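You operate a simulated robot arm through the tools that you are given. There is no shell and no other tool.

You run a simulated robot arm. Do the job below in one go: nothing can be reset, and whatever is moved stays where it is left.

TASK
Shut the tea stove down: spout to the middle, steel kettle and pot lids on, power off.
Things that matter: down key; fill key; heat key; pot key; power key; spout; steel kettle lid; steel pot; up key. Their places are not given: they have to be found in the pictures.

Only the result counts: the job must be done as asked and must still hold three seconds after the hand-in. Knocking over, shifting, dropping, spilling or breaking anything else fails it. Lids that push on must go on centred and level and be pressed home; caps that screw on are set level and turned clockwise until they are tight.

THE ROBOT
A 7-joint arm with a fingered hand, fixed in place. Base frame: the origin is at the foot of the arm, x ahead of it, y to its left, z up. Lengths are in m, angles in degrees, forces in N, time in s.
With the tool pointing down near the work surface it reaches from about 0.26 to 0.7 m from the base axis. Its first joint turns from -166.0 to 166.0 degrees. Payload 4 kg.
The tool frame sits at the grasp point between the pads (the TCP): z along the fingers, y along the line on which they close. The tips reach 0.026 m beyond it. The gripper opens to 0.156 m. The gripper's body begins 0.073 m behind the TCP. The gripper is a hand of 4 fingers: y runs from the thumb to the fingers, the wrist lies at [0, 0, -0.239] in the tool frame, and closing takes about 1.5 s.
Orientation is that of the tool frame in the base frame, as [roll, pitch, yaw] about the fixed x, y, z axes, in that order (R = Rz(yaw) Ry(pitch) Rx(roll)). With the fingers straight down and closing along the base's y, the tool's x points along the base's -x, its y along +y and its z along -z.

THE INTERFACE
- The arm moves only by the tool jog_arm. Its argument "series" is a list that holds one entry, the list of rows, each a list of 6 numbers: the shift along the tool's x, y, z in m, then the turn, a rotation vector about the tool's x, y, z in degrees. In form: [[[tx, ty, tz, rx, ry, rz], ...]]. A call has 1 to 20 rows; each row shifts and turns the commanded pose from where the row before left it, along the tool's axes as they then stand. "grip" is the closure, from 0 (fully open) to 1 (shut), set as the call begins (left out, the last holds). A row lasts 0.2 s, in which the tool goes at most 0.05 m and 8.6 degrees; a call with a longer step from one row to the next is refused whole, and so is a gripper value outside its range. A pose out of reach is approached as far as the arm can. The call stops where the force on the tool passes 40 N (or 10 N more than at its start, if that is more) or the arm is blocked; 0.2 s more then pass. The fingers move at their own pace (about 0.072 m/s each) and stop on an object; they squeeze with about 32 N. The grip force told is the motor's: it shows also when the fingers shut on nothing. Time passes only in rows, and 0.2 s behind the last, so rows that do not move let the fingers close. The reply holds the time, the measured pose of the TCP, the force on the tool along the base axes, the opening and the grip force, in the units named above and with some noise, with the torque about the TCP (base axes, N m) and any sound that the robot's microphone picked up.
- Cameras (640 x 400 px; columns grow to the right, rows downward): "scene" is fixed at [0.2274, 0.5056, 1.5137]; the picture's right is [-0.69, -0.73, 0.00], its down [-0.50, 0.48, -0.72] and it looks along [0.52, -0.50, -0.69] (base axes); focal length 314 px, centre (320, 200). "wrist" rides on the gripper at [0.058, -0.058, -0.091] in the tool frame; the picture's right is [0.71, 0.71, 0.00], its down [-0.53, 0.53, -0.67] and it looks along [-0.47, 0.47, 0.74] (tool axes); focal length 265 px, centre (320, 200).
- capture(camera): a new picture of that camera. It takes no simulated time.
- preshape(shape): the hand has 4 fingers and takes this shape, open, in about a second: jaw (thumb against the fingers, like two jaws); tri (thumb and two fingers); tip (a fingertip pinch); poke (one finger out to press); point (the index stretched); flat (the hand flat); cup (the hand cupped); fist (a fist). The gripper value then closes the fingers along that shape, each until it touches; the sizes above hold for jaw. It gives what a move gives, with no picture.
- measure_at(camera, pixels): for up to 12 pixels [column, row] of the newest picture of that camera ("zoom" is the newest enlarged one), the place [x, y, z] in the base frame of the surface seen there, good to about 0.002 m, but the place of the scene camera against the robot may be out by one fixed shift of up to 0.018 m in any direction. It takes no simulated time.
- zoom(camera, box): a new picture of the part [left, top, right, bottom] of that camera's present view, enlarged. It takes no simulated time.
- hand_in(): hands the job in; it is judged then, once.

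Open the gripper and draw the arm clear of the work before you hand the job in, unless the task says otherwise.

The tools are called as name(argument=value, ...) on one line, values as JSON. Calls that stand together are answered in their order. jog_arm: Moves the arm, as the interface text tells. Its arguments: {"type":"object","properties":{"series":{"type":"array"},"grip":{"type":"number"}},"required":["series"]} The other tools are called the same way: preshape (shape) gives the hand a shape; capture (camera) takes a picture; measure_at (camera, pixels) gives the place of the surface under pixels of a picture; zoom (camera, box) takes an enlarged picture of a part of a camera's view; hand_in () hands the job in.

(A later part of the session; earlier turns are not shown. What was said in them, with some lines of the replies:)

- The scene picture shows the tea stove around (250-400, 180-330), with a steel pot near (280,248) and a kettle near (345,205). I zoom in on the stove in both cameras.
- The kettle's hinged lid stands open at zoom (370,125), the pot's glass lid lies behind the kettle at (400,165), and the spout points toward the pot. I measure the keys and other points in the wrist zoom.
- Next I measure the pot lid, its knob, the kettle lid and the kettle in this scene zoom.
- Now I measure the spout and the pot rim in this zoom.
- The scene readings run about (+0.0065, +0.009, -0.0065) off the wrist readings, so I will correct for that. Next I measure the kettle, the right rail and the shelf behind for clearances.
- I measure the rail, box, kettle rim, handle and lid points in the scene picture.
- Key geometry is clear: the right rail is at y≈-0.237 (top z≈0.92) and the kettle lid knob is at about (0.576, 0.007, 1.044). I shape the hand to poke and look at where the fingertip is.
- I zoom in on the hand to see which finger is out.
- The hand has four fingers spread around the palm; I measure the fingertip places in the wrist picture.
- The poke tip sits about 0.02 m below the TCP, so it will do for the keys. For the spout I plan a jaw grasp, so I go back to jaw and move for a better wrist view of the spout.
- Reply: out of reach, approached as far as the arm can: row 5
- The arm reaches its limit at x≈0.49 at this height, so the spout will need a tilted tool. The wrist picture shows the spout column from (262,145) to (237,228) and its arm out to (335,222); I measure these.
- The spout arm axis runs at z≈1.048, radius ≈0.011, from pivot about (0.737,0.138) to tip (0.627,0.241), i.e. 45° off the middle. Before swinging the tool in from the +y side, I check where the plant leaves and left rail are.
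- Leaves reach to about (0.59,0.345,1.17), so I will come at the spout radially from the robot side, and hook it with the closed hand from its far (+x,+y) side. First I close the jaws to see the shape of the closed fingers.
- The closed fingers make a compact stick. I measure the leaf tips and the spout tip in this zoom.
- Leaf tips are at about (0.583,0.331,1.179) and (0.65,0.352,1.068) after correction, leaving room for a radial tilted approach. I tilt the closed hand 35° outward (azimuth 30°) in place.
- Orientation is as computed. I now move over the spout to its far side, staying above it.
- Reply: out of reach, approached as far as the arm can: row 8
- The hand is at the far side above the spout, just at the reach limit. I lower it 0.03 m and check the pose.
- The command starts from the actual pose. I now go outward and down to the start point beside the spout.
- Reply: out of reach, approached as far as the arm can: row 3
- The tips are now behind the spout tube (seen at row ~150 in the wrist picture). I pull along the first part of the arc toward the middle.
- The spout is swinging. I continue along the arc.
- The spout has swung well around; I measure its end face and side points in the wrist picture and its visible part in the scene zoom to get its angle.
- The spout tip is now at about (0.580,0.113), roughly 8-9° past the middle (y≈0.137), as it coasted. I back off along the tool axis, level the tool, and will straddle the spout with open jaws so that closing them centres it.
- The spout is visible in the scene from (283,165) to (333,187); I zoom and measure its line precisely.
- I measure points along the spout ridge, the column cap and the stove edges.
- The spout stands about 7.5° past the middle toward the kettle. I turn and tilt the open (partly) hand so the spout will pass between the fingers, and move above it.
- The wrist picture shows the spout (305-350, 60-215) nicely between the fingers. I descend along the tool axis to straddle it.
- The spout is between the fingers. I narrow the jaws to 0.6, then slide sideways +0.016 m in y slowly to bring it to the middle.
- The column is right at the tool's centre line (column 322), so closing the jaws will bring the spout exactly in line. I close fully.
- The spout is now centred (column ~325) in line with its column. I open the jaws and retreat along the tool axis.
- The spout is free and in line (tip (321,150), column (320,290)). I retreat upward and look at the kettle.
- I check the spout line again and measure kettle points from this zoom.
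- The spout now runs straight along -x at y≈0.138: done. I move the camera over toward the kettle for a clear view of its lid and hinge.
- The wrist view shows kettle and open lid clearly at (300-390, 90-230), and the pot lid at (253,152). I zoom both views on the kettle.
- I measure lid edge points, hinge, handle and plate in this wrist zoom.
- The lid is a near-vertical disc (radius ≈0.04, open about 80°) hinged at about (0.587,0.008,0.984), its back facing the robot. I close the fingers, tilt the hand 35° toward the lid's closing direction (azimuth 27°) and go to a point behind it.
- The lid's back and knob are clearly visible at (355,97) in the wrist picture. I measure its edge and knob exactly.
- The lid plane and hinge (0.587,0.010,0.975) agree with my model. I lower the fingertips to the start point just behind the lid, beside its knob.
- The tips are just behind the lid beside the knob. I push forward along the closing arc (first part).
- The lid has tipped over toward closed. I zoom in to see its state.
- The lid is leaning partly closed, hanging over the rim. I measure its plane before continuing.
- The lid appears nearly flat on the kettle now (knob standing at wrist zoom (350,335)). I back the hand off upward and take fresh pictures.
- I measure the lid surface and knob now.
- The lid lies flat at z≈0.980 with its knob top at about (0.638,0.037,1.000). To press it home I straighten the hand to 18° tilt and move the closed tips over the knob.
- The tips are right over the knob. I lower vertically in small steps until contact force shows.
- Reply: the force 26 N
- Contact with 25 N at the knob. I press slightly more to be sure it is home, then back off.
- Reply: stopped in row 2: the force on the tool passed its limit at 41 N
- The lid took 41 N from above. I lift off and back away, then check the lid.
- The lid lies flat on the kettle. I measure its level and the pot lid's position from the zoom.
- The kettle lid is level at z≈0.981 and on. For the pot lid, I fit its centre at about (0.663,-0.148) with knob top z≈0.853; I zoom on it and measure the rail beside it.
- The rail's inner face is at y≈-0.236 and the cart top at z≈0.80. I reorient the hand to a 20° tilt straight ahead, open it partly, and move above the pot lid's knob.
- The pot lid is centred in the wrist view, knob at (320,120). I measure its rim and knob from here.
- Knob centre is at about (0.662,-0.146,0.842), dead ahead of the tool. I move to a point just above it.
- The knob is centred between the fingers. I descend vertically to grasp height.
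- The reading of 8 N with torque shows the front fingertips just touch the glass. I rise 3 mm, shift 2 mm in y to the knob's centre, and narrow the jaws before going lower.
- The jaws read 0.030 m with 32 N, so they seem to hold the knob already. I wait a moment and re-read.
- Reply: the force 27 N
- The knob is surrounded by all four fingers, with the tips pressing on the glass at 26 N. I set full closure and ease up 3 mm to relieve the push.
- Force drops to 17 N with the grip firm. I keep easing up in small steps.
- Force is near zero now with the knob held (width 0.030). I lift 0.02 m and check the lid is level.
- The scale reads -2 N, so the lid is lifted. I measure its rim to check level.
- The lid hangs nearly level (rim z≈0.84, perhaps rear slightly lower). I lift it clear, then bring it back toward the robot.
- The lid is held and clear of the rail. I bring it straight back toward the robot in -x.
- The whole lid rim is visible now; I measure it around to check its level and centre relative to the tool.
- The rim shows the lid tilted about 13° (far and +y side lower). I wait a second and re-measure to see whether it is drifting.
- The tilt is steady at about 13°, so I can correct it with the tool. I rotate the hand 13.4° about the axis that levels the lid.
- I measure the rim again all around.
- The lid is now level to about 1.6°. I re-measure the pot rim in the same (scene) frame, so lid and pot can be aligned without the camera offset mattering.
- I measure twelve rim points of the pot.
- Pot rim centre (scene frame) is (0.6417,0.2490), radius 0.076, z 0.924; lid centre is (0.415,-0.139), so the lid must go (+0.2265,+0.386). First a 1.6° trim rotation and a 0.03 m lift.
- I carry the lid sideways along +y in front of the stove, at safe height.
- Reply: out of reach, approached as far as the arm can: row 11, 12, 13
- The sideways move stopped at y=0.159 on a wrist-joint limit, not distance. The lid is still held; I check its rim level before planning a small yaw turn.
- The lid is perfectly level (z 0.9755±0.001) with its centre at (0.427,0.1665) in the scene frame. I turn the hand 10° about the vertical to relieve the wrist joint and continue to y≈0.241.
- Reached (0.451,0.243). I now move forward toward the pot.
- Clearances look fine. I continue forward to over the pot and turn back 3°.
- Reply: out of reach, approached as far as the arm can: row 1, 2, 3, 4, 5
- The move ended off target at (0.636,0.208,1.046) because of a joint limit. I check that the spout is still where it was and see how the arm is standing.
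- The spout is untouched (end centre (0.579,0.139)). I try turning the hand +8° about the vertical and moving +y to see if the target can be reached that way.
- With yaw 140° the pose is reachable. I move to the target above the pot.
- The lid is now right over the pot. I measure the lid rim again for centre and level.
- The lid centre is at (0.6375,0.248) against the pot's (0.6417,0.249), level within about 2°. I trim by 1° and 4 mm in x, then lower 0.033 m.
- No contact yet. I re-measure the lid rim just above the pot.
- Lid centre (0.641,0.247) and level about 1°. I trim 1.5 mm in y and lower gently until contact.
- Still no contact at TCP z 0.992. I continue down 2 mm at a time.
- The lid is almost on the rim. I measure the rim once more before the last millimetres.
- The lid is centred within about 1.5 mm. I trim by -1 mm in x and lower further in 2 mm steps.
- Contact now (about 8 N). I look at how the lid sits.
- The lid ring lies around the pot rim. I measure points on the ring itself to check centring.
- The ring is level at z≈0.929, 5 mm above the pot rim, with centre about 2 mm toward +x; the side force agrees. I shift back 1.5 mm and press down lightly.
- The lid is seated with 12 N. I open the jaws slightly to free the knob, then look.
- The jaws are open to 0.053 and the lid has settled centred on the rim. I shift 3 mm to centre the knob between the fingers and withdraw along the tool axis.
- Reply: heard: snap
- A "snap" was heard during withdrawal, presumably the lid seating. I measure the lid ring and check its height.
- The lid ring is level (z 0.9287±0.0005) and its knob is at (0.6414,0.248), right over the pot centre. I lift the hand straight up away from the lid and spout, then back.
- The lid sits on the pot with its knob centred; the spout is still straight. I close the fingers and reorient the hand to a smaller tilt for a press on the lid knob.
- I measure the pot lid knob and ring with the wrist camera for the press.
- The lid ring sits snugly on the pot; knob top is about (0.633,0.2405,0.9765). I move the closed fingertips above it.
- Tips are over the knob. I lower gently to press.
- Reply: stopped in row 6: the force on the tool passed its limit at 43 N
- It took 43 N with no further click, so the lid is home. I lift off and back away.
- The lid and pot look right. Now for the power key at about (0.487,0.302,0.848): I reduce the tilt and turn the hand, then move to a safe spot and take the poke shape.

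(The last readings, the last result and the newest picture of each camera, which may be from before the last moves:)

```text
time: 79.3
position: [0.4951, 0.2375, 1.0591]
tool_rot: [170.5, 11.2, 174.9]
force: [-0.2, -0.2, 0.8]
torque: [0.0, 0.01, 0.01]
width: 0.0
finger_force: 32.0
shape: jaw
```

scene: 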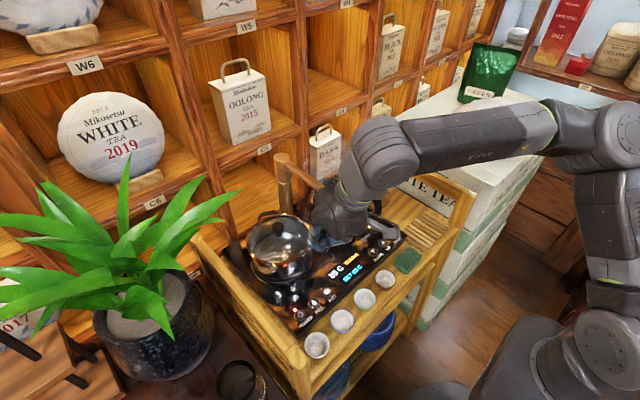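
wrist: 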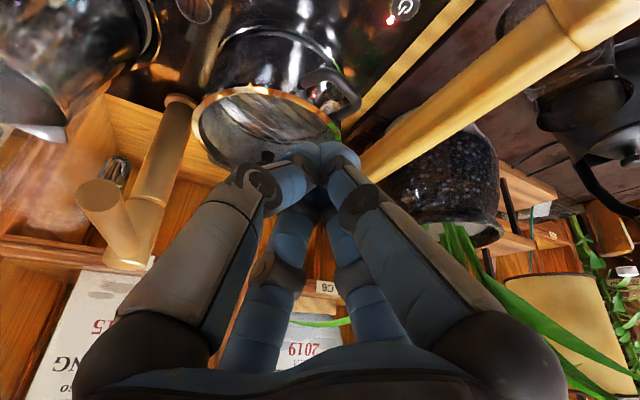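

I move to a point above and in front of the power key and take the poke shape there.

jog_arm(series=[[[0.0267, 0.0145, 0.0174, 0, 0, 0], [0.0267, 0.0145, 0.0174, 0, 0, 0], [0.0267, 0.0145, 0.0174, 0, 0, 0], [0, 0, 0, 0, 0, 0]]])

preshape(shape="poke")

capture(camera="wrist")

capture(camera="scene")

```text
time: 80.3
position: [0.4311, 0.2936, 0.9998]
tool_rot: [170.8, 11.3, 174.7]
force: [-0.4, -0.1, 0.9]
torque: [0.01, 0.02, 0.0]
width: 0.0
finger_force: 32.1
shape: jaw
```

```text
time: 81.2
position: [0.4296, 0.2931, 1.0002]
tool_rot: [170.6, 11.1, 174.8]
force: [-1.0, 0.6, -0.1]
torque: [-0.01, -0.04, 0.0]
width: 0.0001
finger_force: 0.0
shape: poke
```

```text
taken
```

wrist: 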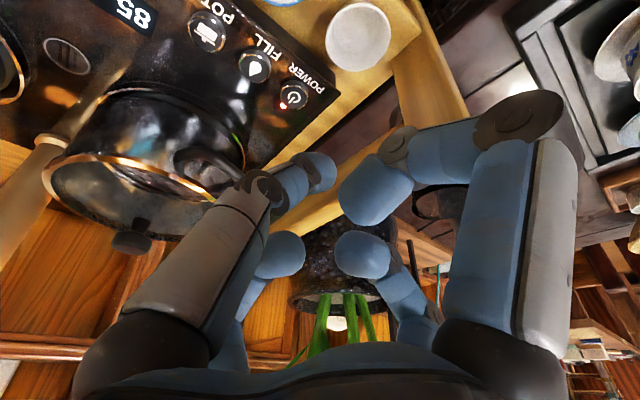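

```text
taken
```

scene: 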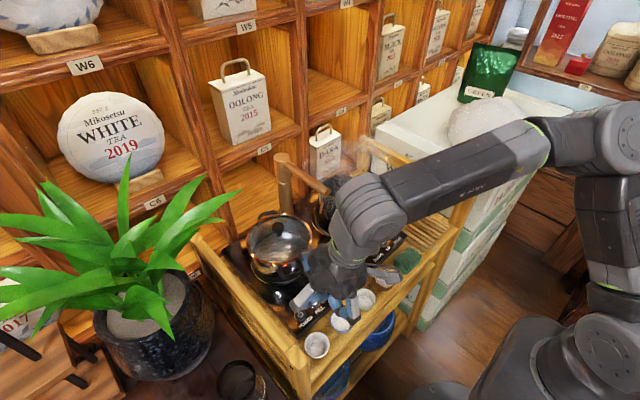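

The power key is visible at (293,97) and the poke fingertip at (323,170) in the wrist picture. I measure both.

measure_at(camera="wrist", pixels=[[293, 96], [290, 93], [297, 99], [254, 66], [208, 32], [325, 168], [330, 180], [318, 160], [375, 190], [283, 103]])

zoom(camera="wrist", box=[200, 40, 400, 220])

```text
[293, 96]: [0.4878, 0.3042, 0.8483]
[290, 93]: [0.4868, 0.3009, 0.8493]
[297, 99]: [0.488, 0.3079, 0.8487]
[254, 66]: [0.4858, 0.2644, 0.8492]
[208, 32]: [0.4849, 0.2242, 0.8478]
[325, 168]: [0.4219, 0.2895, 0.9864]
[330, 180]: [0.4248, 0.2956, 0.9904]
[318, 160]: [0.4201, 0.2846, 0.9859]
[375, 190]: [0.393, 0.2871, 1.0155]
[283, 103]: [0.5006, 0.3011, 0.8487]
```

```text
2.22 times, centred on (300, 130) of wrist
```

zoom: 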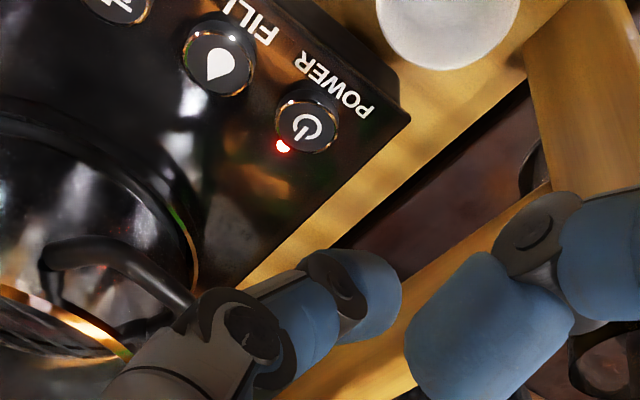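

Key top is at (0.4878,0.3042,0.8488). I measure the pot's front handle to be sure the curled fingers clear it.

measure_at(camera="wrist", pixels=[[178, 155], [190, 150], [205, 150], [225, 158], [240, 172], [195, 160], [361, 40], [340, 20], [330, 45]])

measure_at(camera="scene", pixels=[[317, 345], [317, 335], [341, 325], [350, 310], [325, 300], [315, 300], [335, 300]])

```text
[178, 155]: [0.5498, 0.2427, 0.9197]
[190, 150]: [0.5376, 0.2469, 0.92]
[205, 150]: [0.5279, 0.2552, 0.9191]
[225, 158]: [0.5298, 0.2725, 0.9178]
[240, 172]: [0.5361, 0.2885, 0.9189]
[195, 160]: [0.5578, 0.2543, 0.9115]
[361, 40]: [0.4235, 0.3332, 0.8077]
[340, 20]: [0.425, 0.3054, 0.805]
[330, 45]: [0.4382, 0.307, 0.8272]
```

```text
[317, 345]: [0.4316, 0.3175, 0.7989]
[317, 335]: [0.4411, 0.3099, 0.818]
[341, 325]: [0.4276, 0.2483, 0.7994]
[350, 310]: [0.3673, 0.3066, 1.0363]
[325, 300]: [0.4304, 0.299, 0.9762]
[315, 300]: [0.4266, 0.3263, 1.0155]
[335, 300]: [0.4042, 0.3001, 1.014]
```

The pot's front handle reaches to (0.528,0.255,0.92), near where the curled fingers would be, so I tilt the hand 15° more to keep them higher and back.

jog_arm(series=[[[0, 0, 0, -0.655, -7.39, -1.105], [0, 0, 0, -0.655, -7.39, -1.105], [0, 0, 0, 0, 0, 0]]])

capture(camera="wrist")

zoom(camera="scene", box=[260, 220, 420, 340])

```text
time: 82.0
position: [0.4295, 0.2941, 0.9989]
tool_rot: [169.1, 26.2, 174.3]
force: [-0.9, 0.6, 0.2]
torque: [-0.01, 0.02, 0.0]
width: 0.0
finger_force: 0.0
shape: poke
```

```text
taken
```

wrist: 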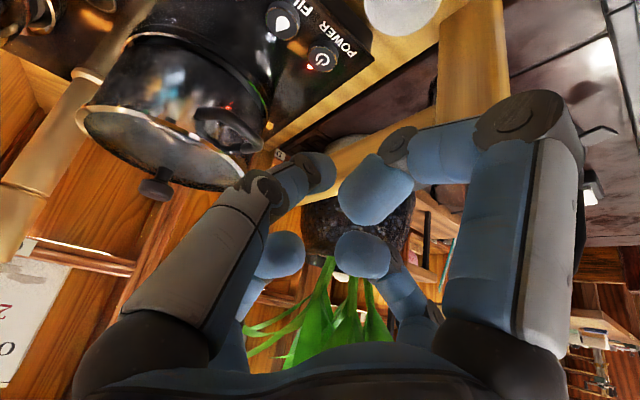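

```text
3.33 times, centred on (340, 280) of scene
```

zoom: 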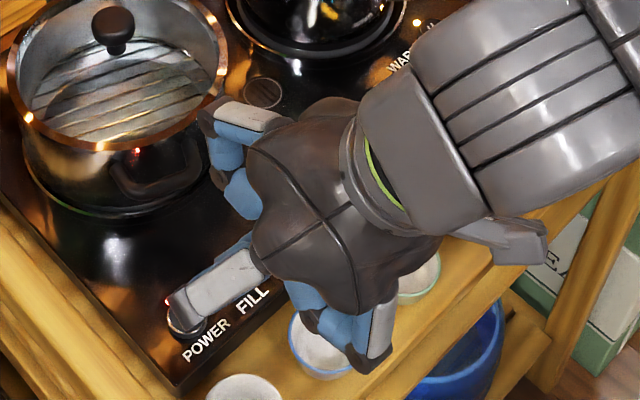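

Now I descend toward the key, to about 3 cm above it.

jog_arm(series=[[[-0.0009, -0.0019, 0.0282, 0, 0, 0], [-0.0009, -0.0019, 0.0282, 0, 0, 0], [-0.0009, -0.0019, 0.0282, 0, 0, 0], [-0.0009, -0.0019, 0.0262, 0, 0, 0], [0, 0, 0, 0, 0, 0]]])

capture(camera="wrist")

zoom(camera="scene", box=[240, 230, 380, 340])

```text
time: 83.2
position: [0.4857, 0.2913, 0.9105]
tool_rot: [169.1, 25.9, 174.5]
force: [0.5, 0.0, -0.5]
torque: [-0.01, 0.03, -0.01]
width: 0.0
finger_force: 0.0
shape: poke
out of reach, approached as far as the arm can: row 4
```

```text
taken
```

wrist: 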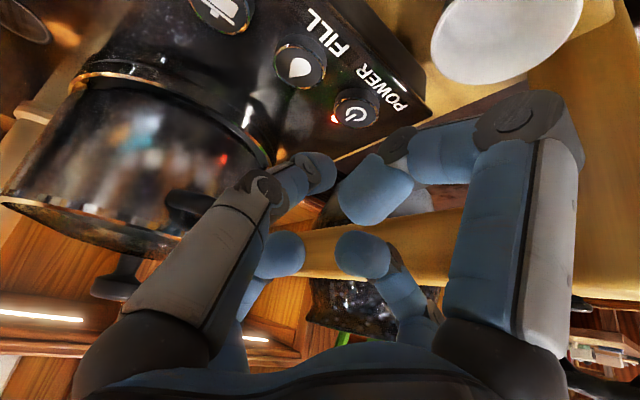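

```text
3.64 times, centred on (310, 285) of scene
```

zoom: 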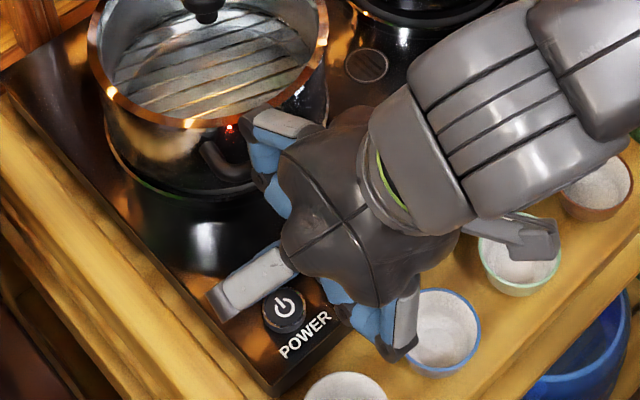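

That pose hit a joint limit short of the key. I rise slightly and turn the hand 14° about the vertical, which also swings the curled finger away from the pot handle.

jog_arm(series=[[[-0.0087, 0.0034, -0.0177, 0, 0, 0], [0, 0, 0, -3.06, 1.19, -6.18], [0, 0, 0, -3.06, 1.19, -6.18], [0, 0, 0, 0, 0, 0]]])

```text
time: 84.2
position: [0.4845, 0.2925, 0.932]
tool_rot: [169.2, 26.1, -171.6]
force: [0.3, -0.3, -1.0]
torque: [0.02, 0.0, 0.02]
width: 0.0
finger_force: 0.0
shape: poke
```

Turn done. I lower again toward the key.

jog_arm(series=[[[0.0079, 0.0014, 0.0173, 0, 0, 0], [0.0079, 0.0014, 0.0173, 0, 0, 0], [0, 0, 0, 0, 0, 0]]])

capture(camera="wrist")

zoom(camera="scene", box=[240, 230, 380, 340])

```text
time: 85.0
position: [0.4834, 0.3005, 0.8938]
tool_rot: [169.2, 26.2, -171.6]
force: [-0.2, -0.8, 0.8]
torque: [0.04, 0.0, -0.03]
width: 0.0
finger_force: 0.0
shape: poke
```

```text
taken
```

wrist: 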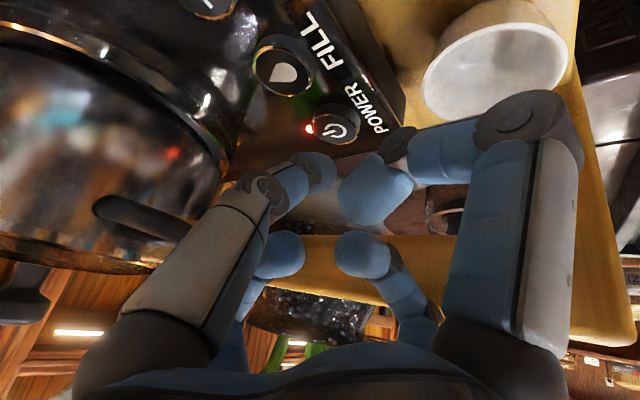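

```text
3.64 times, centred on (310, 285) of scene
```

zoom: 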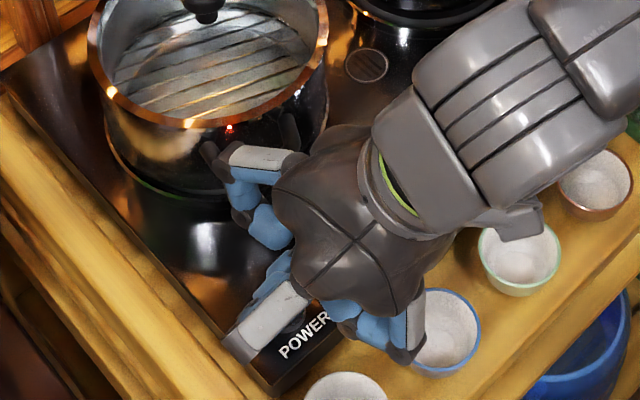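

The fingertip is just above the key (key at (335,125) in the wrist picture, matching prediction). I press down vertically in small steps.

jog_arm(series=[[[0.0039, -0.0006, 0.0093, 0, 0, 0], [0.0044, -0.0017, 0.0088, 0, 0, 0], [0.00088, -0.00034, 0.00176, 0, 0, 0], [0.00088, -0.00034, 0.00176, 0, 0, 0], [0.00088, -0.00034, 0.00176, 0, 0, 0], [0, 0, 0, 0, 0, 0]]])

capture(camera="wrist")

```text
time: 86.5
position: [0.4838, 0.3024, 0.8688]
tool_rot: [169.3, 26.3, -171.7]
force: [-0.8, -2.7, 13.5]
torque: [0.04, -0.06, -0.01]
width: 0.0004
finger_force: 0.1
shape: poke
heard: click
```

```text
taken
```

wrist: 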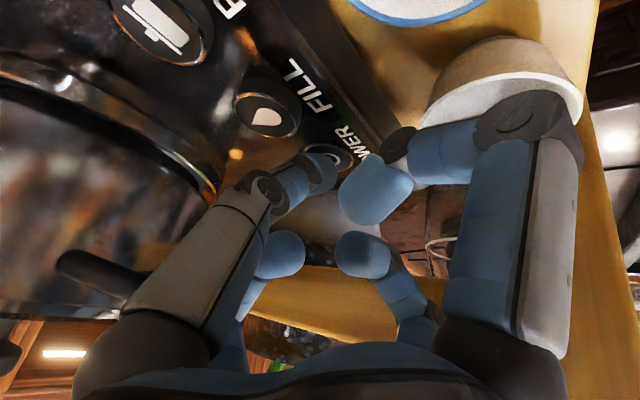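

A click was heard with 13 N on the key. I lift the finger straight up and check the display.

jog_arm(series=[[[-0.0044, 0.0017, -0.0088, 0, 0, 0], [-0.0088, 0.0034, -0.0176, 0, 0, 0], [-0.0132, 0.0051, -0.0264, 0, 0, 0], [-0.0132, 0.0051, -0.0264, 0, 0, 0], [0, 0, 0, 0, 0, 0]]])

capture(camera="scene")

zoom(camera="scene", box=[240, 200, 420, 340])

capture(camera="wrist")

```text
time: 87.7
position: [0.4835, 0.3032, 0.9593]
tool_rot: [169.2, 26.1, -171.6]
force: [-0.7, -0.7, -0.6]
torque: [0.03, -0.02, -0.02]
width: 0.0
finger_force: 0.1
shape: poke
```

```text
taken
```

scene: 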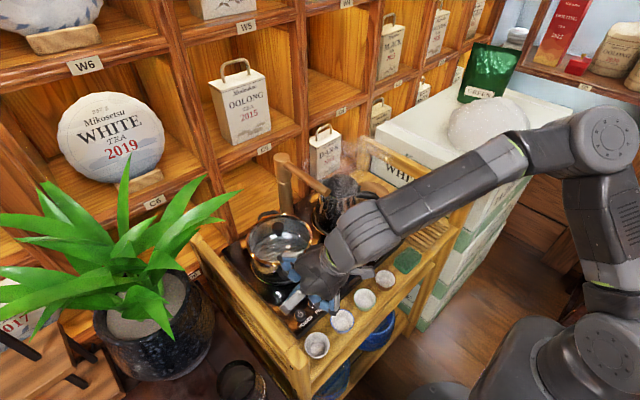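

```text
2.86 times, centred on (330, 270) of scene
```

zoom: 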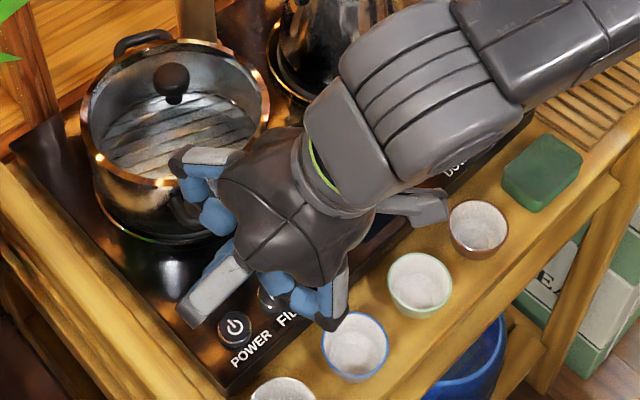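

```text
taken
```

wrist: 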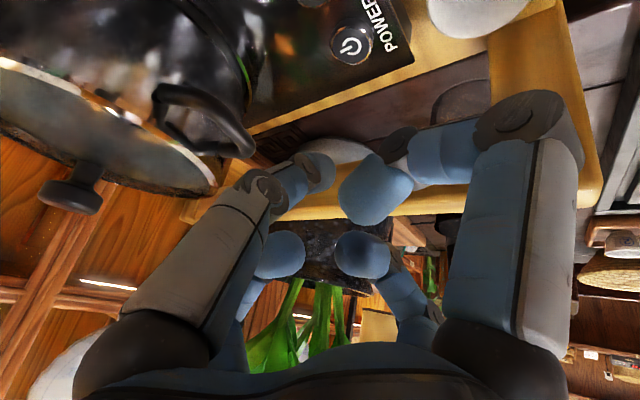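

The red power LED is gone. I draw the arm up and back to see the whole stove.

jog_arm(series=[[[0.0062, -0.0025, -0.0376, 0, 0, 0], [0.0062, -0.0025, -0.0376, 0, 0, 0], [0.0062, -0.0025, -0.0376, 0, 0, 0], [0.0062, -0.0025, -0.0376, 0, 0, 0], [0.0083, -0.0302, -0.0298, 0, 0, 0], [0.0083, -0.0302, -0.0298, 0, 0, 0], [0.0083, -0.0302, -0.0298, 0, 0, 0], [0.0083, -0.0302, -0.0298, 0, 0, 0], [0, 0, 0, 0, 0, 0]]])

capture(camera="scene")

zoom(camera="scene", box=[230, 140, 430, 330])

capture(camera="wrist")

```text
time: 89.7
position: [0.3528, 0.1019, 1.1487]
tool_rot: [169.3, 26.2, -171.5]
force: [-0.2, -0.2, 0.1]
torque: [-0.01, -0.01, 0.0]
width: 0.0001
finger_force: 0.0
shape: poke
```

```text
taken
```

scene: 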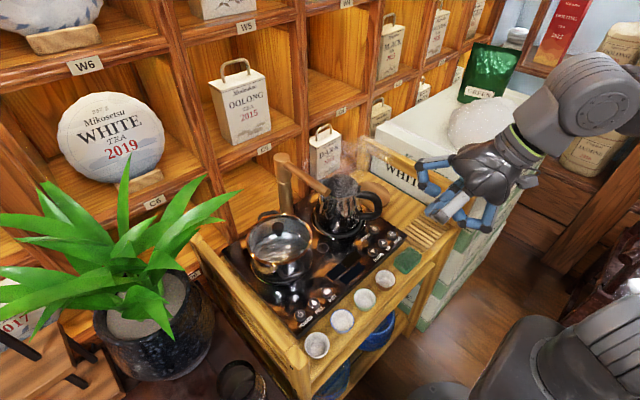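

```text
2.11 times, centred on (330, 235) of scene
```

zoom: 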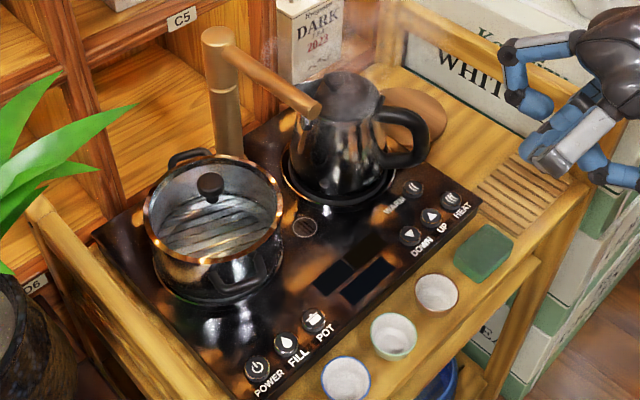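

```text
taken
```

wrist: 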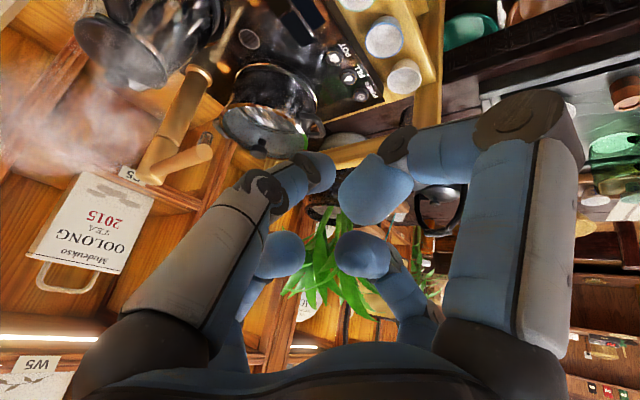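

Display and LEDs are dark: power is off. I verify the kettle lid, spout line and pot lid one last time.

zoom(camera="scene", box=[265, 140, 395, 230])

zoom(camera="scene", box=[235, 195, 325, 295])

```text
4.44 times, centred on (330, 185) of scene
```

zoom: 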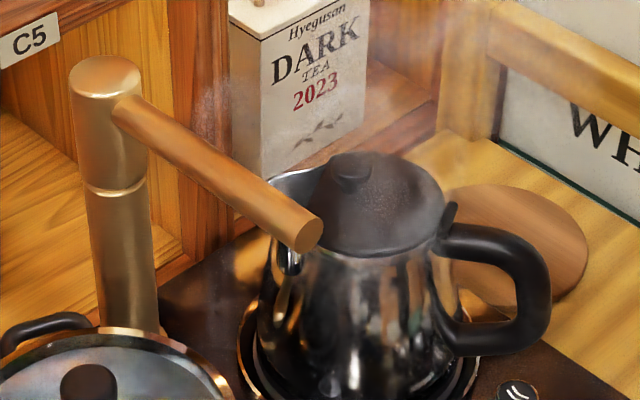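

```text
4.00 times, centred on (280, 245) of scene
```

zoom: 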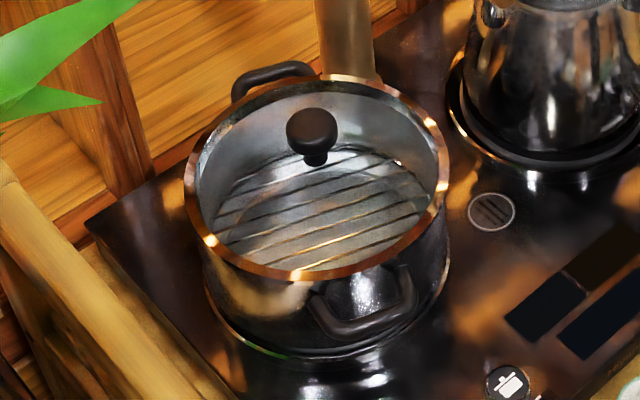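

I measure the kettle lid plane, spout ridge and pot handle positions to confirm nothing moved.

measure_at(camera="scene", pixels=[[300, 171.5], [320, 183], [334, 193], [334, 184], [345, 176], [340, 190], [352, 181], [334, 196], [348, 195], [356, 192], [337, 178], [292, 160]])

measure_at(camera="zoom", pixels=[[190, 185], [205, 240], [243, 267], [300, 277], [365, 265], [412, 232], [440, 190], [442, 160], [415, 115], [370, 90], [312, 125], [225, 118]])

```text
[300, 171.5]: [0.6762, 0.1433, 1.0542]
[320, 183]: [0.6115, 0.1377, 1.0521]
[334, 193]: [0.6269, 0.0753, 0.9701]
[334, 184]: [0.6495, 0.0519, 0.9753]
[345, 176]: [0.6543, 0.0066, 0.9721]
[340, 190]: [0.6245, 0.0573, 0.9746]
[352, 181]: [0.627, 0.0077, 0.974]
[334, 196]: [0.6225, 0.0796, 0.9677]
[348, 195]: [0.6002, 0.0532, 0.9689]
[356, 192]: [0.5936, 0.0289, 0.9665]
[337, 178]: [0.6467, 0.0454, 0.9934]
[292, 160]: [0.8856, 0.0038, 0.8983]
```

```text
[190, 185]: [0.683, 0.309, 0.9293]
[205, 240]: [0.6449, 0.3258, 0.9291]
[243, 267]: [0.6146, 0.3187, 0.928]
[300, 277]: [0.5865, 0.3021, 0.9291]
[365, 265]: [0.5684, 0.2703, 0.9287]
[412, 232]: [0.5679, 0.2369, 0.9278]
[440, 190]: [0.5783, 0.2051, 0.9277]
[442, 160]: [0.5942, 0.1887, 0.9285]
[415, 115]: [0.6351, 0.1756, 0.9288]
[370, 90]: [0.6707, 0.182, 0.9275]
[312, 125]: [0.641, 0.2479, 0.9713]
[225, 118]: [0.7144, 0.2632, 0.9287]
```

The pot lid is centred and level. The spout reading needs a cleaner check, so I zoom with the same box as before and measure its ridge.

zoom(camera="scene", box=[260, 140, 420, 260])

measure_at(camera="zoom", pixels=[[160, 92], [190, 112], [220, 132], [250, 153], [275, 177], [155, 85], [200, 110], [240, 135], [260, 150], [180, 115], [230, 150], [245, 160]])

measure_at(camera="wrist", pixels=[[208, 150], [203, 153], [195, 158], [180, 163], [165, 170], [155, 175], [200, 148], [185, 158]])

```text
3.33 times, centred on (340, 200) of scene
```

zoom: 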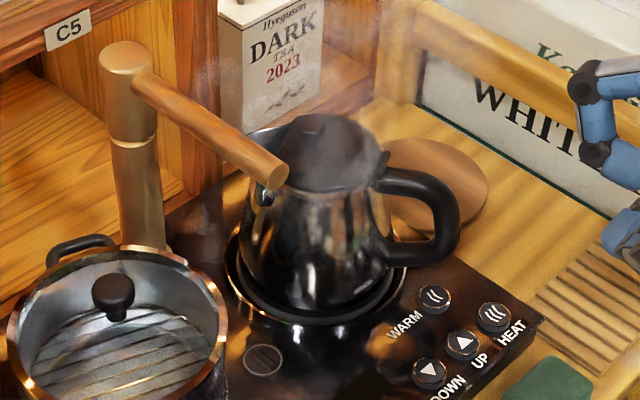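

```text
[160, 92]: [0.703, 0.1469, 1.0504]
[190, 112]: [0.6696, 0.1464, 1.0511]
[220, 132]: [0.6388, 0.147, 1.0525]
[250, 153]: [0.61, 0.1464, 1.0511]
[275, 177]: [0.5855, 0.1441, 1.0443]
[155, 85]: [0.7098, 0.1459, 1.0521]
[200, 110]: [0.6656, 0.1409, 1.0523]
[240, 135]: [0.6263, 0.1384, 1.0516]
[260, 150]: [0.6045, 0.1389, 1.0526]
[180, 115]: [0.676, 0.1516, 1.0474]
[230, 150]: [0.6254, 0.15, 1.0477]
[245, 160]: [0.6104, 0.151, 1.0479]
```

```text
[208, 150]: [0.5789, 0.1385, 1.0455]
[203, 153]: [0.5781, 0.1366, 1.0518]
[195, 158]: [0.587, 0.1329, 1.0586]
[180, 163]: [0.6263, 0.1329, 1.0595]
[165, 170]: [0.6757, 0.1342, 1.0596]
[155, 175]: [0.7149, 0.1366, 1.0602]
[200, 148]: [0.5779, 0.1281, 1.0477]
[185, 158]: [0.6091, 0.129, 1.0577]
```

The spout is exactly where it was set (ridge y constant at 0.1465), both lids are on and power is off. I open the hand and draw it a little farther clear.

preshape(shape="jaw")

jog_arm(series=[[[0.01, -0.02, -0.01, 0, 0, 0], [0.01, -0.02, -0.01, 0, 0, 0], [0, 0, 0, 0, 0, 0], [0, 0, 0, 0, 0, 0]]], grip=0)

capture(camera="scene")

```text
time: 90.5
position: [0.3546, 0.1023, 1.1496]
tool_rot: [169.2, 26.2, -171.7]
force: [1.0, 1.1, 0.3]
torque: [0.01, -0.02, -0.03]
width: 0.1558
finger_force: 0.1
shape: jaw
```

```text
time: 91.5
position: [0.3371, 0.0568, 1.15]
tool_rot: [169.2, 26.1, -171.6]
force: [0.2, -0.5, 0.4]
torque: [0.0, 0.01, 0.01]
width: 0.1559
finger_force: 0.0
shape: jaw
```

```text
taken
```

scene: 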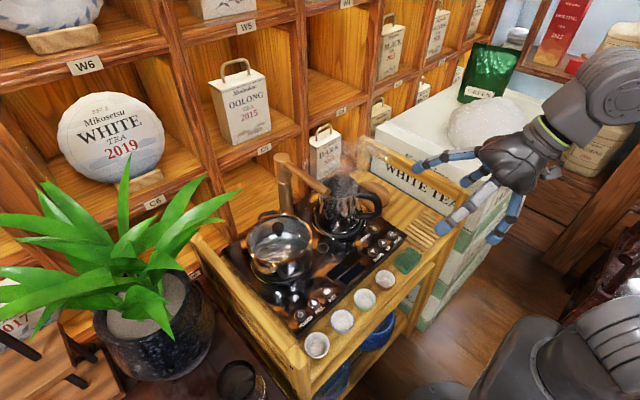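

The final picture shows the spout in the middle, both lids on, the display dark, and the open hand clear of the work. I hand the job in.

hand_in()

```text
The job is handed in.
```

The tea stove is shut down and the job is handed in. I have not seen the judged result.

- **Spout:** it points straight ahead in the middle, and the last measurement showed no sideways slope.
- **Kettle lid:** closed, lying flat, and pressed from above with about 41 N. There was no click, but its height did not change under the press.
- **Pot lid:** centred on the pot to within about 2 mm and level. I heard a snap as I let go of it. A further press at about 43 N gave no more clicks.
- **Power:** I pressed the power key once and heard a click. The display and LEDs went dark.

My last measurements of the spout, kettle lid and pot lid showed none of them had shifted. In the last picture nothing else looked disturbed. The hand was open and clear of the work when I handed in.
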